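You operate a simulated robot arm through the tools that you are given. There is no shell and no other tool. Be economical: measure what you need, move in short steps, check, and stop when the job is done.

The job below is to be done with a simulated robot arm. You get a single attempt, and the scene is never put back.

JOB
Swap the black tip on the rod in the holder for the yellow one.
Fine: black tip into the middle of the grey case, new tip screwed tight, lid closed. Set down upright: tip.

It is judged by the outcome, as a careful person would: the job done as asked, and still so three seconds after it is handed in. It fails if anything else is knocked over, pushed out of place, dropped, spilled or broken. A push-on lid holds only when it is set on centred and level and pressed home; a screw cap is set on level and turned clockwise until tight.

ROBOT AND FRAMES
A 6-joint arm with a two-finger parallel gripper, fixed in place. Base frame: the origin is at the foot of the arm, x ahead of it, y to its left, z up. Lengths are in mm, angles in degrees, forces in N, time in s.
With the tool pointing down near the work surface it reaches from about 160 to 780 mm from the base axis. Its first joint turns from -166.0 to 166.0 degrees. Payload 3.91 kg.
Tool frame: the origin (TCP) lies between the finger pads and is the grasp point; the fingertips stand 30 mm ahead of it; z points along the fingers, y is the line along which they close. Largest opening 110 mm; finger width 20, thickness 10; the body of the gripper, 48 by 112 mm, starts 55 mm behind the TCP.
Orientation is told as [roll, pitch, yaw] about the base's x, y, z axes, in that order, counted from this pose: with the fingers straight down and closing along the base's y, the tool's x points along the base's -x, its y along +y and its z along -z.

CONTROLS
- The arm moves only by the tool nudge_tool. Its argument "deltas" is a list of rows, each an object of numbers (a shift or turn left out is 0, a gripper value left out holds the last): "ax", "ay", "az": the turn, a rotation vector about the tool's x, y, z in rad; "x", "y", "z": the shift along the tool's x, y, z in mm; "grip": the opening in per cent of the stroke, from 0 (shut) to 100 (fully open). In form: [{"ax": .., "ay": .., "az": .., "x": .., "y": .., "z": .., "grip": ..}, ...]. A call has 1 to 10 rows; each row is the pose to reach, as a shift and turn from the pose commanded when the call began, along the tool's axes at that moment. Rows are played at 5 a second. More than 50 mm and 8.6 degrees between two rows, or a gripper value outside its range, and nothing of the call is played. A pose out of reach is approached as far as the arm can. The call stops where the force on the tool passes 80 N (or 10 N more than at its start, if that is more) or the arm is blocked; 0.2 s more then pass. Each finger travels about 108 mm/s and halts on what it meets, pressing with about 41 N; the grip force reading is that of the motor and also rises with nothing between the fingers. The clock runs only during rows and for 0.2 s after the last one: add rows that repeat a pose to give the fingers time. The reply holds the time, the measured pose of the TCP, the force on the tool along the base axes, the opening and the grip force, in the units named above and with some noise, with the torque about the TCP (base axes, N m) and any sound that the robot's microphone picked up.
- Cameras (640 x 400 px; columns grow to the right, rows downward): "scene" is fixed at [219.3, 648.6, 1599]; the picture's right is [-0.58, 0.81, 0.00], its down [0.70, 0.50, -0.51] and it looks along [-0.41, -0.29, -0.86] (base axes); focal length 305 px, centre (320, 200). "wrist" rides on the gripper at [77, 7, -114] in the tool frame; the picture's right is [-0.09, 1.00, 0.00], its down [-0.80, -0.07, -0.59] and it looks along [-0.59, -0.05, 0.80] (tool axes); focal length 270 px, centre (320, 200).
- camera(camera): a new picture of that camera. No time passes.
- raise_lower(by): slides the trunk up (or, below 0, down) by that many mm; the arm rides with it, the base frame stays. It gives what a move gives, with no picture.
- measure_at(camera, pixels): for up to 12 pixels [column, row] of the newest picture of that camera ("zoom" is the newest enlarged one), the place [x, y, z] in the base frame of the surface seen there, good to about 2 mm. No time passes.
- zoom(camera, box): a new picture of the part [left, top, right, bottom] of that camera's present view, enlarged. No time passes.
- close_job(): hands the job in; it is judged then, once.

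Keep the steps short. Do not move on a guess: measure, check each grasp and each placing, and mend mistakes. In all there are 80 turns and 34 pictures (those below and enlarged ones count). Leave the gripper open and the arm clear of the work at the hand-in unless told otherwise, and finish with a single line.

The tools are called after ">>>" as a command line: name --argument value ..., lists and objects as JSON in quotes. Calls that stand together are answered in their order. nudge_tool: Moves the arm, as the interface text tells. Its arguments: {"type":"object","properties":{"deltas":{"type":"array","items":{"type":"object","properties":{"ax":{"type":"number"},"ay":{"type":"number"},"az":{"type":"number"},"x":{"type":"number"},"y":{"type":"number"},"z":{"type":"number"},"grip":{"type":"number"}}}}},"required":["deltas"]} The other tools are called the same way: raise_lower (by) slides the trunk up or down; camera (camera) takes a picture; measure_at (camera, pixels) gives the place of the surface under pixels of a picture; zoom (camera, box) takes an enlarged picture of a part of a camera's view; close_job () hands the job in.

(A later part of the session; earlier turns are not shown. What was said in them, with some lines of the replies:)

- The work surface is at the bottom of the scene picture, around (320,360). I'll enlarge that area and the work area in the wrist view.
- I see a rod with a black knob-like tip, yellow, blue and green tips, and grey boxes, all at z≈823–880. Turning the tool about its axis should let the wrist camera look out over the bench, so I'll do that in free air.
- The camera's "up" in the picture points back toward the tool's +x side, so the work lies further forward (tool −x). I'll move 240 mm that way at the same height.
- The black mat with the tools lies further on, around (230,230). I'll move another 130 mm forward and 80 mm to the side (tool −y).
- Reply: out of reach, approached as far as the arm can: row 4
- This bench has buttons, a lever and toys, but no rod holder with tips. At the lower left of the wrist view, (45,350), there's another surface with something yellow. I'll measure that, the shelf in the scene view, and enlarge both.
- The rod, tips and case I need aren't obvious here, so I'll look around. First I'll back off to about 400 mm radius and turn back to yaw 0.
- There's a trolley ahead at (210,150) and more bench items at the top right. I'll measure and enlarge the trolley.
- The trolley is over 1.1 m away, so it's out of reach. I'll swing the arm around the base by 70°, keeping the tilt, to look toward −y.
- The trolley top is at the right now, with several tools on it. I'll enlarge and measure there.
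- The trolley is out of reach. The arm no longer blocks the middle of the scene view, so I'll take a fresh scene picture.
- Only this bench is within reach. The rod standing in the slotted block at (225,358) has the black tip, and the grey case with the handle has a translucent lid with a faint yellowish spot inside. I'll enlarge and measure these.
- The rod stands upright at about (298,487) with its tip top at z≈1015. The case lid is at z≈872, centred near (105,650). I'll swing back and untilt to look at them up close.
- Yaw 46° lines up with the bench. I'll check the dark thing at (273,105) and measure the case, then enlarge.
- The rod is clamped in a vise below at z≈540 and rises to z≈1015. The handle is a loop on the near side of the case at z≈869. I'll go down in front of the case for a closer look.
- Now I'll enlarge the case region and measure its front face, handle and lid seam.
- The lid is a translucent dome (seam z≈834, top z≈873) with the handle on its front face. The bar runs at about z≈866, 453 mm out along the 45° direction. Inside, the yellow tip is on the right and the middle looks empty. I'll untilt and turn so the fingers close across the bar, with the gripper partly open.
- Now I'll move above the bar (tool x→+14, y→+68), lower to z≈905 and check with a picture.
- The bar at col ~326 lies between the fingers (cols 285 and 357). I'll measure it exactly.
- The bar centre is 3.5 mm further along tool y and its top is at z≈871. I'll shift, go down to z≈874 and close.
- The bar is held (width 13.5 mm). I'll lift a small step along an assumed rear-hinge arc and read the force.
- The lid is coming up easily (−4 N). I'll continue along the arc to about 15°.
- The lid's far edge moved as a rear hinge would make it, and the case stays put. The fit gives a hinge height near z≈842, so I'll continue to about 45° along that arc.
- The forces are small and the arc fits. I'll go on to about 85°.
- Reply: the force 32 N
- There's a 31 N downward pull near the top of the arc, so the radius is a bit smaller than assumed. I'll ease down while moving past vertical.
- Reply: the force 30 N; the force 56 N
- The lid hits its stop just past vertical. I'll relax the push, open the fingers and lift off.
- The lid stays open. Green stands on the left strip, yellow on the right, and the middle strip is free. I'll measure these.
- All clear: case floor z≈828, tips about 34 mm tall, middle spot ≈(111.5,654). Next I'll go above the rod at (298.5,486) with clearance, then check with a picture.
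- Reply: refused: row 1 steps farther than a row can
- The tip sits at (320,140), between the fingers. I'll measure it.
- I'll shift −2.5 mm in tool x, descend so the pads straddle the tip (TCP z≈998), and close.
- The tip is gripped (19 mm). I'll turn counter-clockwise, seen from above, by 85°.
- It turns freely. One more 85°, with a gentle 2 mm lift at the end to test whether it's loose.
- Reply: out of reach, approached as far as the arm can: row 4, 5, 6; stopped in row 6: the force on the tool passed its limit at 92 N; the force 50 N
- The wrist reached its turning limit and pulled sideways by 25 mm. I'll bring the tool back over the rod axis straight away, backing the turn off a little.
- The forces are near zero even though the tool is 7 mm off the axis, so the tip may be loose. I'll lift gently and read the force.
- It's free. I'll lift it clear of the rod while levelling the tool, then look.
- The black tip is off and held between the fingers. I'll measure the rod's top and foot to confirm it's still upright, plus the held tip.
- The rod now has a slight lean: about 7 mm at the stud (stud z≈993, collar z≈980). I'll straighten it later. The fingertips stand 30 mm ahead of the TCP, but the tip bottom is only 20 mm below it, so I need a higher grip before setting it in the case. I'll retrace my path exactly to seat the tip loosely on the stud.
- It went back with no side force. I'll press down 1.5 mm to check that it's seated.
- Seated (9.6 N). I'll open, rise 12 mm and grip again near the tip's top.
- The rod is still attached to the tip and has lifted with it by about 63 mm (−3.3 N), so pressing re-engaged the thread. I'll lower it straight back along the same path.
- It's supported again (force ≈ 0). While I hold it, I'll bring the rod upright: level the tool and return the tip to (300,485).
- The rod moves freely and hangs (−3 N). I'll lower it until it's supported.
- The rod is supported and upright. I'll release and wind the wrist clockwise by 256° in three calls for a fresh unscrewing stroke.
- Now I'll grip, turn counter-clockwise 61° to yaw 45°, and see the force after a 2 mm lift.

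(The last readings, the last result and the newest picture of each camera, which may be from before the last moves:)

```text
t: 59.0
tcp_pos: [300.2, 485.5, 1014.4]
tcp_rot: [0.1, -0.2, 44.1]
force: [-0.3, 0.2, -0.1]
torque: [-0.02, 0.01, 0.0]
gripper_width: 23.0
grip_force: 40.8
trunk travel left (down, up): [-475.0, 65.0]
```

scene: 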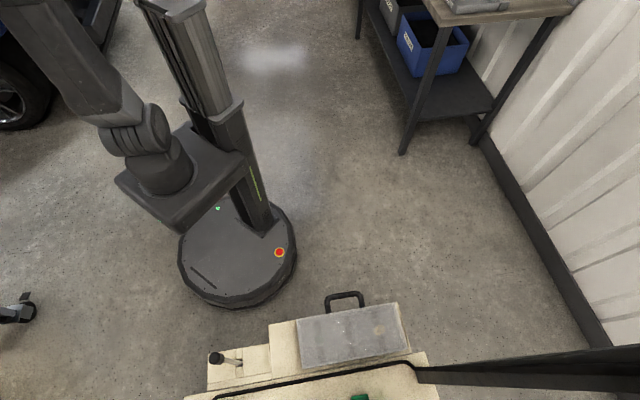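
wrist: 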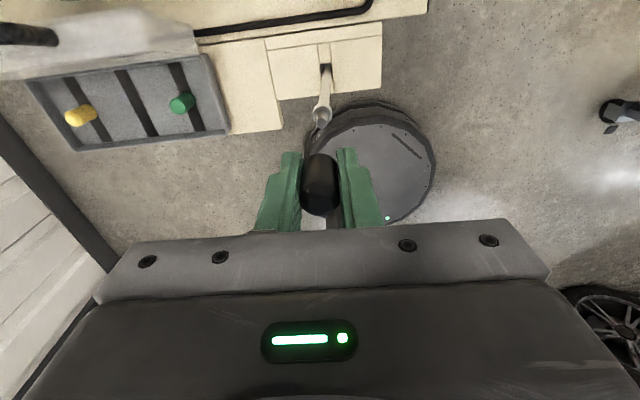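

It seems free (0 N on lifting), but the width reads 23 mm rather than 19, so the tip may be tilted in the fingers. I'll look.

>>> zoom --camera "wrist" --box '[240, 60, 400, 240]'

```text
2.22 times, centred on (320, 150) of wrist
```

zoom: 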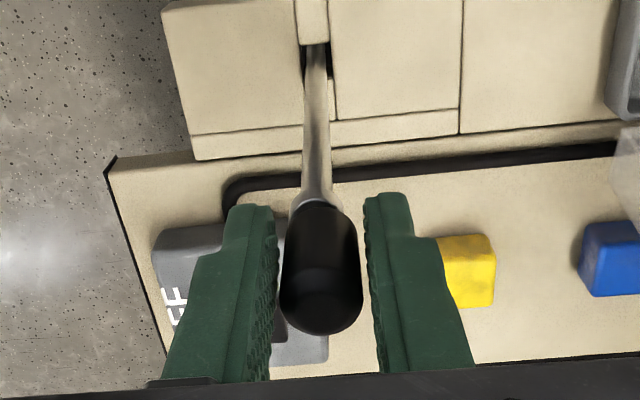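

The tip looks tilted a few degrees, cocked on the stud and unthreaded. I'll lift it slowly; once free of the stud the flat pads should square it up.

>>> nudge_tool --deltas '[{"z": -4}, {"z": -8}, {"z": -12}, {"z": -16}, {"z": -20}, {"z": -20}]'

```text
t: 60.4
tcp_pos: [299.6, 485.1, 1034.0]
tcp_rot: [0.1, -0.1, 44.2]
force: [0.4, 0.1, 0.0]
torque: [0.0, 0.0, 0.02]
gripper_width: 19.0
grip_force: 40.8
trunk travel left (down, up): [-475.0, 65.0]
```

The tip is free and squared in the pads (19.0 mm, 0 N). I'll carry it over the case's middle spot (111.5,654).

>>> nudge_tool --deltas '[{"z": -16}, {"x": 2.9, "y": 42, "z": -16}, {"x": 5.8, "y": 84, "z": -16}, {"x": 8.7, "y": 126, "z": -16}, {"x": 11.6, "y": 168, "z": -10}, {"x": 14.5, "y": 210, "z": 10}, {"x": 17.2, "y": 252.2, "z": 40}, {"x": 17.2, "y": 252.2, "z": 85}, {"x": 17.2, "y": 252.2, "z": 130}]'

>>> camera --camera "wrist"

```text
refused: row 7 steps farther than a row can; nothing moved
```

```text
4 pictures are left
```

wrist: 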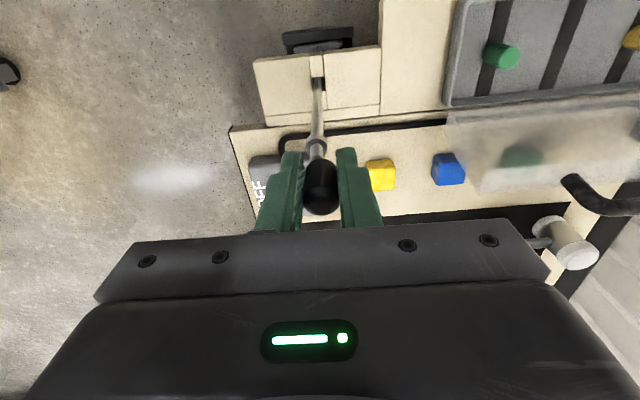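

The row was refused (my step was too long), but this picture shows the tip upright in the pads with the rod standing below. I'll measure the rod top and the case strips.

>>> measure_at --camera "wrist" --pixels '[[316, 152], [316, 143], [317, 120], [317, 100], [318, 85], [575, 10], [548, 80], [503, 48], [563, 45], [320, 180], [320, 205]]'

>>> nudge_tool --deltas '[{"z": -16}, {"x": 2.9, "y": 42, "z": -16}, {"x": 5.8, "y": 84, "z": -16}, {"x": 8.7, "y": 126, "z": -16}, {"x": 11.6, "y": 168, "z": -6}, {"x": 14.5, "y": 210, "z": 10}, {"x": 17.2, "y": 252.2, "z": 30}, {"x": 17.2, "y": 252.2, "z": 75}, {"x": 17.2, "y": 252.2, "z": 120}]'

```text
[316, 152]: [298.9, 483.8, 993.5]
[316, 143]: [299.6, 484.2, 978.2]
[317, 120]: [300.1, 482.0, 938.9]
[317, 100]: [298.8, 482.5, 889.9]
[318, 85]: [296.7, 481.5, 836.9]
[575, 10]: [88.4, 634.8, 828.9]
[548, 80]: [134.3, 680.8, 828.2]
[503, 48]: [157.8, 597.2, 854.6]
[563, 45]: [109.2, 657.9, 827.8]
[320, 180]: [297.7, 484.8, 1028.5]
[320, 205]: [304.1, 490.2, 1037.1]
```

```text
t: 62.4
tcp_pos: [114.3, 657.2, 914.3]
tcp_rot: [0.1, -0.2, 44.0]
force: [0.6, -0.6, -0.5]
torque: [0.0, 0.03, 0.0]
gripper_width: 18.4
grip_force: 41.2
trunk travel left (down, up): [-475.0, 65.0]
```

The middle strip's centre is at about (110.3,656.2). I'll correct by a few mm and lower to z≈863.

>>> nudge_tool --deltas '[{"x": 3.5, "y": 2, "z": 20}, {"x": 3.5, "y": 2, "z": 40}, {"x": 3.5, "y": 2, "z": 51}, {"x": 3.5, "y": 2, "z": 51}]'

```text
t: 63.4
tcp_pos: [110.5, 653.9, 863.3]
tcp_rot: [0.1, 0.0, 44.0]
force: [0.5, -0.6, -0.3]
torque: [-0.03, 0.03, 0.03]
gripper_width: 18.5
grip_force: 40.8
trunk travel left (down, up): [-475.0, 65.0]
```

>>> nudge_tool --deltas '[{"z": 1.5}, {"z": 1.5}]'

>>> nudge_tool --deltas '[{"z": 1}, {"z": 1}]'

```text
t: 64.0
tcp_pos: [109.4, 654.9, 862.7]
tcp_rot: [0.1, -0.1, 44.0]
force: [0.4, -0.5, -0.4]
torque: [0.04, -0.02, 0.02]
gripper_width: 18.8
grip_force: 41.1
trunk travel left (down, up): [-475.0, 65.0]
```

```text
t: 64.6
tcp_pos: [109.9, 654.0, 861.1]
tcp_rot: [0.0, 0.0, 44.0]
force: [0.6, 0.6, 0.6]
torque: [-0.01, 0.0, -0.01]
gripper_width: 18.6
grip_force: 41.3
trunk travel left (down, up): [-475.0, 65.0]
```

No contact yet. I'll go down 1 mm at a time.

>>> nudge_tool --deltas '[{"z": 1}, {"z": 1}]'

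>>> nudge_tool --deltas '[{"z": 0.7}, {"z": 0.7}]'

```text
t: 65.2
tcp_pos: [110.7, 654.7, 860.1]
tcp_rot: [0.1, -0.1, 44.0]
force: [-0.3, 0.4, 0.4]
torque: [0.03, 0.01, 0.03]
gripper_width: 18.7
grip_force: 41.6
trunk travel left (down, up): [-475.0, 65.0]
```

```text
t: 65.8
tcp_pos: [109.6, 653.6, 858.8]
tcp_rot: [0.1, -0.1, 44.0]
force: [0.0, -0.5, -0.4]
torque: [0.02, 0.01, -0.02]
gripper_width: 18.5
grip_force: 40.9
trunk travel left (down, up): [-475.0, 65.0]
```

>>> nudge_tool --deltas '[{"z": 0.8}, {"z": 0.8}]'

>>> nudge_tool --deltas '[{"z": 0.8}, {"z": 0.8}]'

```text
t: 66.4
tcp_pos: [108.6, 654.1, 859.2]
tcp_rot: [0.1, -0.2, 43.9]
force: [0.3, 0.3, -0.7]
torque: [0.03, 0.0, -0.03]
gripper_width: 18.5
grip_force: 41.2
trunk travel left (down, up): [-475.0, 65.0]
```

```text
t: 67.0
tcp_pos: [109.9, 654.7, 858.3]
tcp_rot: [0.0, -0.1, 43.9]
force: [0.1, -0.3, -1.1]
torque: [-0.02, -0.02, 0.01]
gripper_width: 18.7
grip_force: 40.9
trunk travel left (down, up): [-475.0, 65.0]
```

>>> nudge_tool --deltas '[{"z": 0.8}, {"z": 0.8}]'

```text
t: 67.6
tcp_pos: [108.8, 653.7, 858.1]
tcp_rot: [0.1, -0.2, 44.1]
force: [-0.3, 0.2, 6.7]
torque: [-0.11, 0.02, -0.09]
gripper_width: 18.6
grip_force: 41.1
trunk travel left (down, up): [-475.0, 65.0]
```

Contact at 6.7 N. I'll open, rise 60 mm and look.

>>> nudge_tool --deltas '[{"z": -0.4, "grip": 22}, {"z": -0.4, "grip": 30}, {"z": -0.4, "grip": 36}, {"z": -20, "grip": 36}, {"z": -60, "grip": 36}]'

>>> camera --camera "wrist"

```text
t: 68.8
tcp_pos: [110.4, 654.1, 917.7]
tcp_rot: [0.0, -0.1, 44.0]
force: [0.3, -0.1, -0.4]
torque: [0.02, 0.01, 0.03]
gripper_width: 39.6
grip_force: 0.0
trunk travel left (down, up): [-475.0, 65.0]
```

```text
3 pictures are left
```

wrist: 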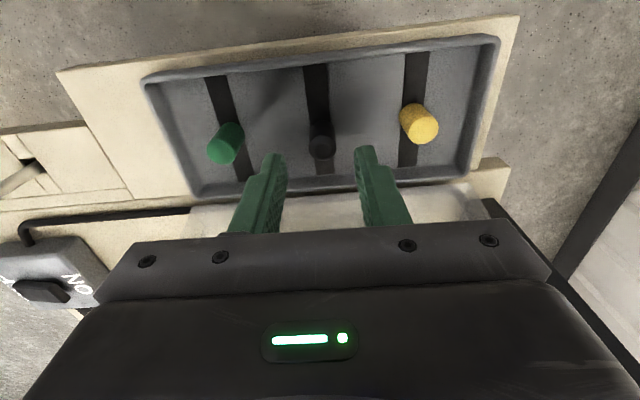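

The black tip stands upright on the middle strip. I'll measure yellow, black and green.

>>> measure_at --camera "wrist" --pixels '[[424, 131], [414, 130], [434, 130], [424, 122], [424, 140], [409, 108], [320, 148], [320, 125], [224, 152], [403, 160]]'

```text
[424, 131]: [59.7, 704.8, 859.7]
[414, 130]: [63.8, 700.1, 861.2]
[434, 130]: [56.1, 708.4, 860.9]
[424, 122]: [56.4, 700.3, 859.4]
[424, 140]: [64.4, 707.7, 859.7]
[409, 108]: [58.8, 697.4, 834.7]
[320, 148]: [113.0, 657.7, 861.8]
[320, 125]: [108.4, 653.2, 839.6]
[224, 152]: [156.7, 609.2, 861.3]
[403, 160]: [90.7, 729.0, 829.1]
```

Yellow's top is at about (60.3,704), 70 mm along tool y. I'll move above it, descend to z≈861 and grip.

>>> nudge_tool --deltas '[{"y": 35, "grip": 31}, {"y": 70, "grip": 31}, {"y": 70, "z": 35, "grip": 31}, {"y": 70, "z": 56.5, "grip": 31}, {"y": 70, "z": 56.5, "grip": 0}, {"y": 70, "z": 56.5, "grip": 0}, {"y": 70, "z": 56.5, "grip": 0}]'

```text
t: 70.4
tcp_pos: [59.2, 703.9, 860.2]
tcp_rot: [0.2, -0.2, 44.1]
force: [0.0, 0.1, 0.5]
torque: [0.0, 0.0, -0.03]
gripper_width: 18.3
grip_force: 40.8
trunk travel left (down, up): [-475.0, 65.0]
```

Yellow is gripped (18.3 mm). I'll lift straight up, then travel to the rod while turning counter-clockwise to wind up for screwing.

>>> nudge_tool --deltas '[{"z": -20}, {"z": -65}, {"z": -112}, {"z": -160}, {"z": -208}]'

>>> nudge_tool --deltas '[{"x": -2.5, "y": -40.8}, {"x": -5, "y": -81.7, "az": -0.145}, {"x": -7.5, "y": -122.5, "az": -0.29}, {"x": -10, "y": -163.4, "az": -0.435}, {"x": -12.5, "y": -204.2, "az": -0.58}, {"x": -15, "y": -245, "az": -0.725}, {"x": -17.5, "y": -286, "az": -0.87}, {"x": -20.7, "y": -326.7, "az": -1.015}, {"x": -20.7, "y": -326.7, "az": -1.16}, {"x": -20.7, "y": -326.7, "az": -1.305}]'

>>> nudge_tool --deltas '[{"az": -0.149}, {"az": -0.298}, {"az": -0.447}, {"az": -0.596}, {"az": -0.745}, {"az": -0.894}, {"az": -1.043}, {"az": -1.192}, {"az": -1.341}, {"az": -1.49}]'

>>> camera --camera "wrist"

```text
t: 71.6
tcp_pos: [59.2, 702.5, 1070.7]
tcp_rot: [0.2, 0.0, 44.0]
force: [-0.7, 0.8, 0.0]
torque: [-0.02, 0.02, 0.0]
gripper_width: 18.4
grip_force: 41.4
trunk travel left (down, up): [-475.0, 65.0]
```

```text
t: 73.8
tcp_pos: [303.8, 483.8, 1068.6]
tcp_rot: [-0.1, -0.1, 118.9]
force: [-0.6, 0.1, 0.5]
torque: [0.01, 0.02, 0.0]
gripper_width: 18.4
grip_force: 41.0
trunk travel left (down, up): [-475.0, 65.0]
```

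```text
t: 76.0
tcp_pos: [300.9, 483.7, 1067.4]
tcp_rot: [-0.2, 0.1, -155.7]
force: [0.1, 0.4, 0.4]
torque: [-0.01, 0.0, -0.01]
gripper_width: 18.4
grip_force: 40.4
trunk travel left (down, up): [-475.0, 65.0]
```

```text
2 pictures are left
```

wrist: 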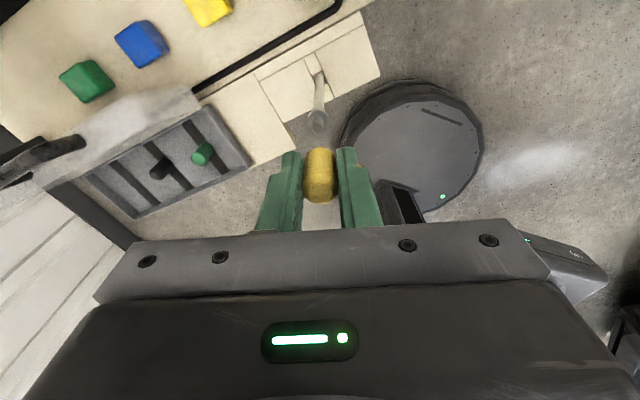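

The stud shows at about (317,122). I'll measure it finely.

>>> measure_at --camera "wrist" --pixels '[[317, 130], [317, 127], [317, 124], [317, 121], [317, 118], [313, 122], [321, 122], [309, 120], [325, 120], [318, 100], [318, 85], [319, 75]]'

```text
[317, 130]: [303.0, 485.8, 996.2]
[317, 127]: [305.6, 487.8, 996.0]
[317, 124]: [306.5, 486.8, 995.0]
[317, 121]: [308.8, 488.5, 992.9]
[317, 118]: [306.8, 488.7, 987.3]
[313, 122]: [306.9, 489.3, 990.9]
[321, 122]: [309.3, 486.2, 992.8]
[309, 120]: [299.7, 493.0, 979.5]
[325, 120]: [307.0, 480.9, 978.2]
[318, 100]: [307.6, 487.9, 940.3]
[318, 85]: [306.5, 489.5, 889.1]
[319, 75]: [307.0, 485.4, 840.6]
```

The stud axis is at about tool x +4.3, y −1.8 from the TCP, and the rod is upright. I'll also measure the held yellow tip.

>>> measure_at --camera "wrist" --pixels '[[320, 148], [320, 152], [320, 165], [320, 180], [320, 188], [320, 195], [320, 201], [310, 190], [330, 190]]'

```text
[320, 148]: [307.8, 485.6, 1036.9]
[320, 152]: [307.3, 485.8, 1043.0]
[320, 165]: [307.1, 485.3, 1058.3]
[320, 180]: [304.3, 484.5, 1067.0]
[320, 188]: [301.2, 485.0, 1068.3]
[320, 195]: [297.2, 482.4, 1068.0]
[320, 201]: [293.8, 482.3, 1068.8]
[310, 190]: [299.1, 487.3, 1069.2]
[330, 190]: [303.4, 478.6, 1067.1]
```

Relative to the held tip, the stud is at tool x +5.2, y −1.9. I'll align and come down until the tip is just over the stud top, then feel for it.

>>> nudge_tool --deltas '[{"x": 5.2, "y": -1.9}, {"x": 5.2, "y": -1.9, "z": 33}, {"x": 5.2, "y": -1.9, "z": 39}, {"x": 5.2, "y": -1.9, "z": 42}, {"x": 5.2, "y": -1.9, "z": 42}]'

```text
t: 77.2
tcp_pos: [305.8, 488.4, 1026.4]
tcp_rot: [-0.1, 0.2, -155.9]
force: [0.6, 0.2, -0.7]
torque: [0.02, -0.02, 0.02]
gripper_width: 18.7
grip_force: 41.3
trunk travel left (down, up): [-475.0, 65.0]
```

>>> nudge_tool --deltas '[{"z": 1.5}, {"z": 3}, {"z": 3}]'

```text
t: 78.0
tcp_pos: [306.3, 487.2, 1023.1]
tcp_rot: [-0.1, 0.0, -155.8]
force: [0.0, 0.6, -0.3]
torque: [0.0, 0.01, -0.04]
gripper_width: 18.2
grip_force: 41.4
trunk travel left (down, up): [-475.0, 65.0]
```

>>> nudge_tool --deltas '[{"z": 1.5}, {"z": 3}, {"z": 4}, {"z": 4}]'

```text
t: 79.0
tcp_pos: [305.9, 487.1, 1018.5]
tcp_rot: [-0.2, 0.1, -155.7]
force: [0.0, 0.0, -0.3]
torque: [-0.01, -0.03, 0.0]
gripper_width: 18.4
grip_force: 40.7
trunk travel left (down, up): [-475.0, 65.0]
```

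No resistance, so the stud is inside the bore. I'll continue to the collar.

>>> nudge_tool --deltas '[{"z": 1.5}, {"z": 3}, {"z": 4}, {"z": 4}]'

```text
t: 80.0
tcp_pos: [306.4, 488.2, 1015.5]
tcp_rot: [0.0, 0.1, -155.8]
force: [0.9, -0.6, 2.7]
torque: [0.0, 0.0, 0.05]
gripper_width: 18.3
grip_force: 41.6
trunk travel left (down, up): [-475.0, 65.0]
```

Light contact (2.7 N) at the thread start. I'll turn clockwise 85° with a gentle follow-down.

>>> nudge_tool --deltas '[{"az": 0.149, "z": 0.5}, {"az": 0.298, "z": 0.6}, {"az": 0.447, "z": 0.7}, {"az": 0.596, "z": 0.8}, {"az": 0.745, "z": 0.9}, {"az": 0.894, "z": 1.0}, {"az": 1.043, "z": 1.1}, {"az": 1.192, "z": 1.2}, {"az": 1.341, "z": 1.3}, {"az": 1.49, "z": 1.4}]'

```text
t: 82.2
tcp_pos: [305.6, 486.2, 1015.6]
tcp_rot: [-0.2, -0.2, 118.7]
force: [-1.2, -5.0, 22.4]
torque: [-0.13, 0.08, 0.03]
gripper_width: 18.6
grip_force: 41.1
trunk travel left (down, up): [-475.0, 65.0]
```

>>> nudge_tool --deltas '[{"az": 0.149}, {"az": 0.298}, {"az": 0.447}, {"az": 0.596}, {"az": 0.745}, {"az": 0.894}, {"az": 1.043}, {"az": 1.192}, {"az": 1.341}, {"az": 1.49}]'

```text
t: 84.4
tcp_pos: [304.6, 486.2, 1015.9]
tcp_rot: [0.1, -0.2, 33.3]
force: [-9.2, -4.4, 21.8]
torque: [-0.2, 0.27, 1.05]
gripper_width: 18.6
grip_force: 40.6
trunk travel left (down, up): [-475.0, 65.0]
```

The torque has risen to about 1.05 N·m, so it's tightening. I'll turn a further 25° to see whether it's home.

>>> nudge_tool --deltas '[{"az": 0.149}, {"az": 0.298}, {"az": 0.447}]'

```text
t: 85.2
tcp_pos: [306.8, 486.7, 1010.8]
tcp_rot: [0.0, 0.0, 7.7]
force: [0.8, -0.1, -2.0]
torque: [-0.02, -0.07, 0.01]
gripper_width: 19.0
grip_force: 40.9
trunk travel left (down, up): [-475.0, 65.0]
```

It dropped about 5 mm and the force vanished, so it may have seated or slipped. I'll keep turning clockwise and watch the torque.

>>> nudge_tool --deltas '[{"az": 0.149}, {"az": 0.298}, {"az": 0.447}, {"az": 0.596}, {"az": 0.745}]'

```text
t: 86.4
tcp_pos: [305.3, 486.0, 1014.1]
tcp_rot: [0.0, 0.0, -35.0]
force: [-3.8, -8.4, -9.0]
torque: [-0.26, 0.06, 0.6]
gripper_width: 18.8
grip_force: 41.3
trunk travel left (down, up): [-475.0, 65.0]
```

Now the thread is pulling the tool down (−9 N) with 0.6 N·m, so it's advancing. I'll continue with a follow-down.

>>> nudge_tool --deltas '[{"az": 0.149, "z": 0.5}, {"az": 0.298, "z": 1}, {"az": 0.447, "z": 1.2}, {"az": 0.596, "z": 1.4}]'

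```text
t: 87.4
tcp_pos: [305.3, 484.7, 1013.4]
tcp_rot: [0.1, 0.0, -69.1]
force: [-7.9, -17.9, 2.6]
torque: [-0.56, 0.23, 0.91]
gripper_width: 22.7
grip_force: 40.7
trunk travel left (down, up): [-475.0, 65.0]
```

The width is up to 22.7 mm with side force, so the tip is skewing in the grip. I'll release, rise and look.

>>> nudge_tool --deltas '[{"grip": 25}, {"grip": 36}, {"grip": 36}, {"z": -25, "grip": 36}, {"z": -50, "grip": 36}]'

>>> zoom --camera "wrist" --box '[220, 50, 420, 175]'

```text
t: 88.6
tcp_pos: [305.6, 487.5, 1062.2]
tcp_rot: [0.1, 0.1, -69.0]
force: [-0.5, -0.5, 0.4]
torque: [0.01, 0.0, -0.04]
gripper_width: 39.9
grip_force: 0.1
trunk travel left (down, up): [-475.0, 65.0]
```

```text
3.20 times, centred on (320, 112) of wrist
```

zoom: 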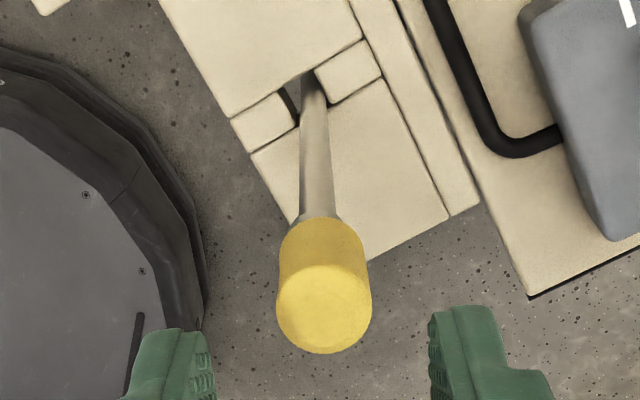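

The yellow tip sits straight on the rod. I'll measure its top, bottom edge and the rod.

>>> measure_at --camera "zoom" --pixels '[[324, 310], [324, 285], [324, 335], [300, 310], [348, 310], [322, 255], [322, 225], [320, 215], [318, 190], [315, 130], [313, 85]]'

```text
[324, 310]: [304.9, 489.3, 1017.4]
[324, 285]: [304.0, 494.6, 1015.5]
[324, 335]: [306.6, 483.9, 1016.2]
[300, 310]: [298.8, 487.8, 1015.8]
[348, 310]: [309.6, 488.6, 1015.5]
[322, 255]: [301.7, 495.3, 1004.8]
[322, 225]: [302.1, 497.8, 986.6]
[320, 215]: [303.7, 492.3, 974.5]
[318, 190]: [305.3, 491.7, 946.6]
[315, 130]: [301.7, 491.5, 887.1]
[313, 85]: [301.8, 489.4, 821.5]
```

The yellow top is at z≈1016, about 2 mm above where black sat, so it isn't threaded home: my grip was about 1.8 mm off its axis. I'll centre on it and rewind counter-clockwise above it with the gripper open.

>>> nudge_tool --deltas '[{"x": 1.8, "y": 0.2}, {"x": 1.8, "y": 0.2, "az": -0.149}, {"x": 1.8, "y": 0.2, "az": -0.298}, {"x": 1.8, "y": 0.2, "az": -0.447}, {"x": 1.8, "y": 0.2, "az": -0.596}, {"x": 1.8, "y": 0.2, "az": -0.745}, {"x": 1.8, "y": 0.2, "az": -0.894}, {"x": 1.8, "y": 0.2, "az": -1.043}, {"x": 1.8, "y": 0.2, "az": -1.192}, {"x": 1.8, "y": 0.2, "az": -1.341}]'

>>> nudge_tool --deltas '[{"az": -0.149}, {"az": -0.298}, {"az": -0.447}, {"az": -0.596}, {"az": -0.745}, {"az": -0.894}, {"az": -1.043}, {"az": -1.192}, {"az": -1.341}, {"az": -1.49}]'

>>> nudge_tool --deltas '[{"az": -0.149}, {"az": -0.298}, {"az": -0.447}, {"az": -0.596}, {"az": -0.745}, {"az": -0.894}, {"az": -1.043}, {"az": -1.192}, {"az": -1.341}, {"az": -1.49}]'

>>> nudge_tool --deltas '[{"z": 30}, {"z": 50}, {"z": 50, "grip": 0}, {"z": 50, "grip": 0}, {"z": 50, "grip": 0}]'

```text
t: 90.8
tcp_pos: [306.2, 487.7, 1063.2]
tcp_rot: [0.1, -0.1, 8.0]
force: [0.5, 0.0, 0.5]
torque: [0.01, -0.03, 0.0]
gripper_width: 39.4
grip_force: 0.0
trunk travel left (down, up): [-475.0, 65.0]
```

```text
t: 93.0
tcp_pos: [305.1, 489.4, 1061.9]
tcp_rot: [-0.1, -0.2, 93.3]
force: [0.8, 0.5, 0.1]
torque: [-0.02, -0.01, -0.03]
gripper_width: 39.8
grip_force: 0.1
trunk travel left (down, up): [-475.0, 65.0]
```

```text
t: 95.2
tcp_pos: [306.1, 488.5, 1062.4]
tcp_rot: [-0.1, -0.1, 178.7]
force: [-0.1, -0.2, 0.5]
torque: [-0.01, 0.03, -0.03]
gripper_width: 39.5
grip_force: 0.1
trunk travel left (down, up): [-475.0, 65.0]
```

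```text
t: 96.4
tcp_pos: [306.3, 487.1, 1012.3]
tcp_rot: [-0.1, 0.0, 178.6]
force: [0.5, -0.9, 0.1]
torque: [-0.08, 0.0, -0.01]
gripper_width: 19.1
grip_force: 40.9
trunk travel left (down, up): [-475.0, 65.0]
```

Gripped cleanly with no side force. The rod leans about 5 mm in x here, so I'll bring the tip over the rod's foot (301,485) to make it upright, then turn clockwise with a light push.

>>> nudge_tool --deltas '[{"x": -2.5, "y": 1.2}, {"x": -5, "y": 2.3}, {"x": -5, "y": 2.3, "z": 0.4}]'

>>> nudge_tool --deltas '[{"az": 0.149}, {"az": 0.298}, {"az": 0.447}, {"az": 0.596}, {"az": 0.745}, {"az": 0.894}, {"az": 1.043}, {"az": 1.192}, {"az": 1.341}, {"az": 1.49}]'

```text
t: 97.2
tcp_pos: [301.0, 486.1, 1012.5]
tcp_rot: [-0.3, 0.1, 178.6]
force: [0.9, -0.7, 7.8]
torque: [-0.06, -0.07, 0.0]
gripper_width: 18.7
grip_force: 41.0
trunk travel left (down, up): [-475.0, 65.0]
```

```text
t: 99.4
tcp_pos: [300.4, 486.2, 1012.6]
tcp_rot: [0.0, -0.1, 93.0]
force: [-0.5, -0.3, -1.8]
torque: [-0.03, -0.01, 0.02]
gripper_width: 18.6
grip_force: 40.4
trunk travel left (down, up): [-475.0, 65.0]
```

The push force went from 7.8 to −1.8 N with no side load, so it's threading in. I'll continue with a slight follow-down.

>>> nudge_tool --deltas '[{"az": 0.149, "z": 0.1}, {"az": 0.298, "z": 0.2}, {"az": 0.447, "z": 0.3}, {"az": 0.596, "z": 0.4}, {"az": 0.745, "z": 0.5}, {"az": 0.894, "z": 0.5}, {"az": 1.043, "z": 0.6}, {"az": 1.192, "z": 0.6}, {"az": 1.341, "z": 0.7}, {"az": 1.49, "z": 0.7}]'

```text
t: 101.6
tcp_pos: [300.9, 487.4, 1012.4]
tcp_rot: [0.2, -0.1, 7.6]
force: [0.4, -0.9, 0.5]
torque: [-0.04, -0.05, -0.04]
gripper_width: 19.2
grip_force: 41.3
trunk travel left (down, up): [-475.0, 65.0]
```

>>> nudge_tool --deltas '[{"az": 0.149, "z": 0.1}, {"az": 0.298, "z": 0.2}, {"az": 0.447, "z": 0.3}, {"az": 0.596, "z": 0.4}, {"az": 0.745, "z": 0.5}, {"az": 0.894, "z": 0.5}]'

```text
t: 103.0
tcp_pos: [300.7, 486.3, 1011.7]
tcp_rot: [0.3, 0.2, -43.5]
force: [-1.1, -0.5, 4.7]
torque: [-0.06, 0.04, 0.75]
gripper_width: 18.8
grip_force: 40.6
trunk travel left (down, up): [-475.0, 65.0]
5 turns are left
```

The torque is up to 0.75 N·m, so it's tightening home, and only five turns remain. I'll give a final 17°, release, rise, and travel above the lid handle with the fingers set to close across it.

>>> nudge_tool --deltas '[{"az": 0.149}, {"az": 0.298}, {"az": 0.298}]'

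>>> nudge_tool --deltas '[{"grip": 25}, {"grip": 36}, {"grip": 36}, {"z": -30, "grip": 36}, {"z": -60, "az": -0.136, "grip": 36}, {"z": -60, "az": -0.272, "grip": 36}]'

>>> nudge_tool --deltas '[{"x": 42.1, "y": 12.9}, {"x": 84.2, "y": 25.8}, {"x": 126.3, "y": 38.7}, {"x": 168.4, "y": 51.6}, {"x": 210.5, "y": 64.5}, {"x": 252.8, "y": 77.5}, {"x": 252.8, "y": 77.5}]'

>>> zoom --camera "wrist" --box '[160, 0, 480, 200]'

>>> measure_at --camera "wrist" --pixels '[[320, 120], [320, 130], [320, 140], [320, 148], [310, 135], [330, 135], [300, 135], [340, 135], [320, 110], [320, 95]]'

```text
t: 103.8
tcp_pos: [301.9, 485.1, 1010.9]
tcp_rot: [0.2, 0.2, -60.5]
force: [0.1, -2.0, 8.1]
torque: [-0.06, 0.0, 0.94]
gripper_width: 20.0
grip_force: 40.9
trunk travel left (down, up): [-475.0, 65.0]
```

```text
t: 105.2
tcp_pos: [300.3, 486.9, 1071.9]
tcp_rot: [0.1, 0.1, -44.8]
force: [0.7, 0.5, 0.1]
torque: [-0.04, 0.01, 0.02]
gripper_width: 39.5
grip_force: 0.0
trunk travel left (down, up): [-475.0, 65.0]
```

```text
t: 106.8
tcp_pos: [175.0, 718.9, 1069.9]
tcp_rot: [0.1, 0.1, -44.9]
force: [0.2, 0.3, -0.4]
torque: [-0.01, 0.0, 0.01]
gripper_width: 39.6
grip_force: 0.1
trunk travel left (down, up): [-475.0, 65.0]
```

```text
2.00 times, centred on (320, 100) of wrist
```

zoom: 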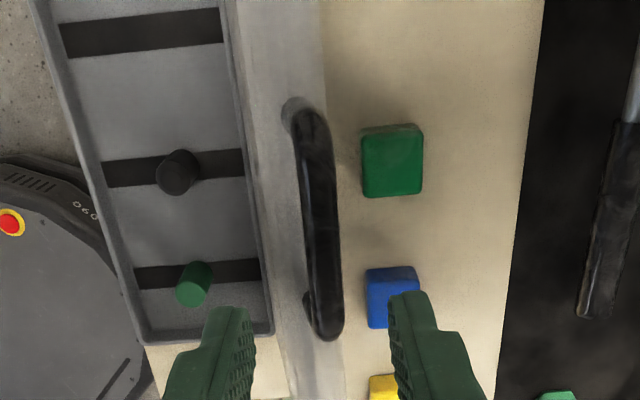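

```text
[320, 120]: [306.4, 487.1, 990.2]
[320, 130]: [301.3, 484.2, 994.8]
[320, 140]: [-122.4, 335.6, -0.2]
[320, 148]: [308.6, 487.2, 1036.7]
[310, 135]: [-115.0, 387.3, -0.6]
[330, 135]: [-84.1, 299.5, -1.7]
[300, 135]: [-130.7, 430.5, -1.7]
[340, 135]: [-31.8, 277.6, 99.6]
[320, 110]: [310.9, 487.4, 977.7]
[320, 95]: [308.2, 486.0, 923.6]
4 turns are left
```

Torque reached 0.94 N·m, so the tip is tight. The handle bar is midway between the fingers (zoom (325,250)). I'll descend, grip it, and swing the lid back along the measured arc to 45°.

>>> nudge_tool --deltas '[{"y": 1, "z": 35}, {"y": 1, "z": 70.5}, {"y": 1, "z": 70.5, "grip": 0}, {"y": 1, "z": 70.5, "grip": 0}, {"y": 1, "z": 70.5, "grip": 0}]'

>>> nudge_tool --deltas '[{"y": -8, "z": -1.5}, {"y": -16, "z": -2.5}, {"y": -29.5, "z": -3}, {"y": -42.8, "z": -2.5}, {"y": -56.1, "z": -1}, {"y": -69.1, "z": 1.5}, {"y": -81.8, "z": 5.5}, {"y": -94, "z": 10.5}, {"y": -105.6, "z": 17}, {"y": -116.7, "z": 23.7}]'

```text
t: 108.0
tcp_pos: [176.5, 719.6, 1000.7]
tcp_rot: [0.2, 0.0, -44.8]
force: [-3.4, -2.8, -5.4]
torque: [0.13, 0.23, 0.01]
gripper_width: 13.1
grip_force: 45.1
trunk travel left (down, up): [-475.0, 65.0]
```

```text
t: 110.2
tcp_pos: [91.8, 634.4, 976.1]
tcp_rot: [0.2, 0.0, -44.8]
force: [-11.6, -9.0, 19.5]
torque: [-0.02, 0.41, -0.54]
gripper_width: 13.6
grip_force: 45.0
trunk travel left (down, up): [-475.0, 65.0]
3 turns are left
```

The lid is following well at 45°. I'll bring it on down to closed, with a light final press.

>>> nudge_tool --deltas '[{"y": -10, "z": 8}, {"y": -19.5, "z": 17}, {"y": -28, "z": 27}, {"y": -35.5, "z": 38}, {"y": -42.5, "z": 49.5}, {"y": -48, "z": 61.5}, {"y": -52.5, "z": 74}, {"y": -55.5, "z": 87}, {"y": -57.5, "z": 98}, {"y": -57.5, "z": 100.5}]'

>>> nudge_tool --deltas '[{"z": 1}, {"z": 2}, {"z": 2}]'

```text
t: 112.4
tcp_pos: [50.7, 595.1, 875.1]
tcp_rot: [0.2, 0.0, -44.8]
force: [-16.0, -17.9, 4.2]
torque: [0.17, 0.42, -0.81]
gripper_width: 13.4
grip_force: 45.2
trunk travel left (down, up): [-475.0, 65.0]
```

```text
t: 113.2
tcp_pos: [51.7, 594.9, 874.0]
tcp_rot: [0.2, 0.0, -44.9]
force: [-18.7, -26.2, 3.9]
torque: [-0.19, 0.29, -0.76]
gripper_width: 13.6
grip_force: 45.1
trunk travel left (down, up): [-475.0, 65.0]
2 turns are left
```

The lid is back at its closed height (z 874). I'll relax the side load, release, rise, press lightly on the lid's front edge with closed fingertips to be sure it's down, then back away with the gripper open.

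>>> nudge_tool --deltas '[{"y": -1.5}, {"y": -1.5, "grip": 36}, {"y": -1.5, "grip": 36}, {"y": -1.5, "z": -30, "grip": 36}, {"y": -1.5, "z": -60, "grip": 36}, {"y": -1.5, "z": -60, "grip": 0}, {"y": -1.5, "z": -60, "grip": 0}]'

>>> nudge_tool --deltas '[{"y": 25}, {"y": 50}, {"y": 50, "z": 20}, {"y": 50, "z": 27}, {"y": 50, "z": 30}, {"y": 50, "z": 32}]'

>>> nudge_tool --deltas '[{"z": -40}, {"z": -85}, {"z": -130, "grip": 60}, {"y": -45, "z": -150, "grip": 100}, {"y": -90, "z": -150, "grip": 100}, {"y": -135, "z": -150, "grip": 100}]'

>>> measure_at --camera "scene" --pixels '[[345, 335], [300, 325], [400, 345], [370, 345]]'

```text
t: 114.8
tcp_pos: [53.6, 596.8, 933.8]
tcp_rot: [0.2, 0.1, -44.9]
force: [-0.8, -0.2, 0.0]
torque: [-0.02, 0.01, 0.01]
gripper_width: 0.0
grip_force: 37.4
trunk travel left (down, up): [-475.0, 65.0]
```

```text
t: 116.2
tcp_pos: [89.2, 631.5, 905.6]
tcp_rot: [0.4, 0.3, -44.9]
force: [3.3, 1.9, 25.1]
torque: [-0.15, -0.26, -0.03]
gripper_width: 0.0
grip_force: 37.9
trunk travel left (down, up): [-475.0, 65.0]
```

```text
t: 117.6
tcp_pos: [-6.2, 535.6, 1056.1]
tcp_rot: [0.2, 0.1, -44.9]
force: [-0.3, -0.4, 0.0]
torque: [0.0, -0.02, 0.01]
gripper_width: 110.2
grip_force: 0.1
trunk travel left (down, up): [-475.0, 65.0]
```

```text
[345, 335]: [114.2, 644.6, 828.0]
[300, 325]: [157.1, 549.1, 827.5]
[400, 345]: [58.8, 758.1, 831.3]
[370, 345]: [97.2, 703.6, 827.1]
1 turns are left
```

The lid took a 25 N press at its closed height and is down, and the arm is clear with the gripper open. I'm handing in on the last turn.

>>> close_job

```text
The job is handed in.
```

The yellow tip is screwed onto the rod to about 0.9 N·m, the black tip stands in the middle of the grey case, and the lid is closed; the rod was tilted and once lifted about 63 mm on the way but set back upright, and I had no pictures left to check the final state of the rod or the lid.
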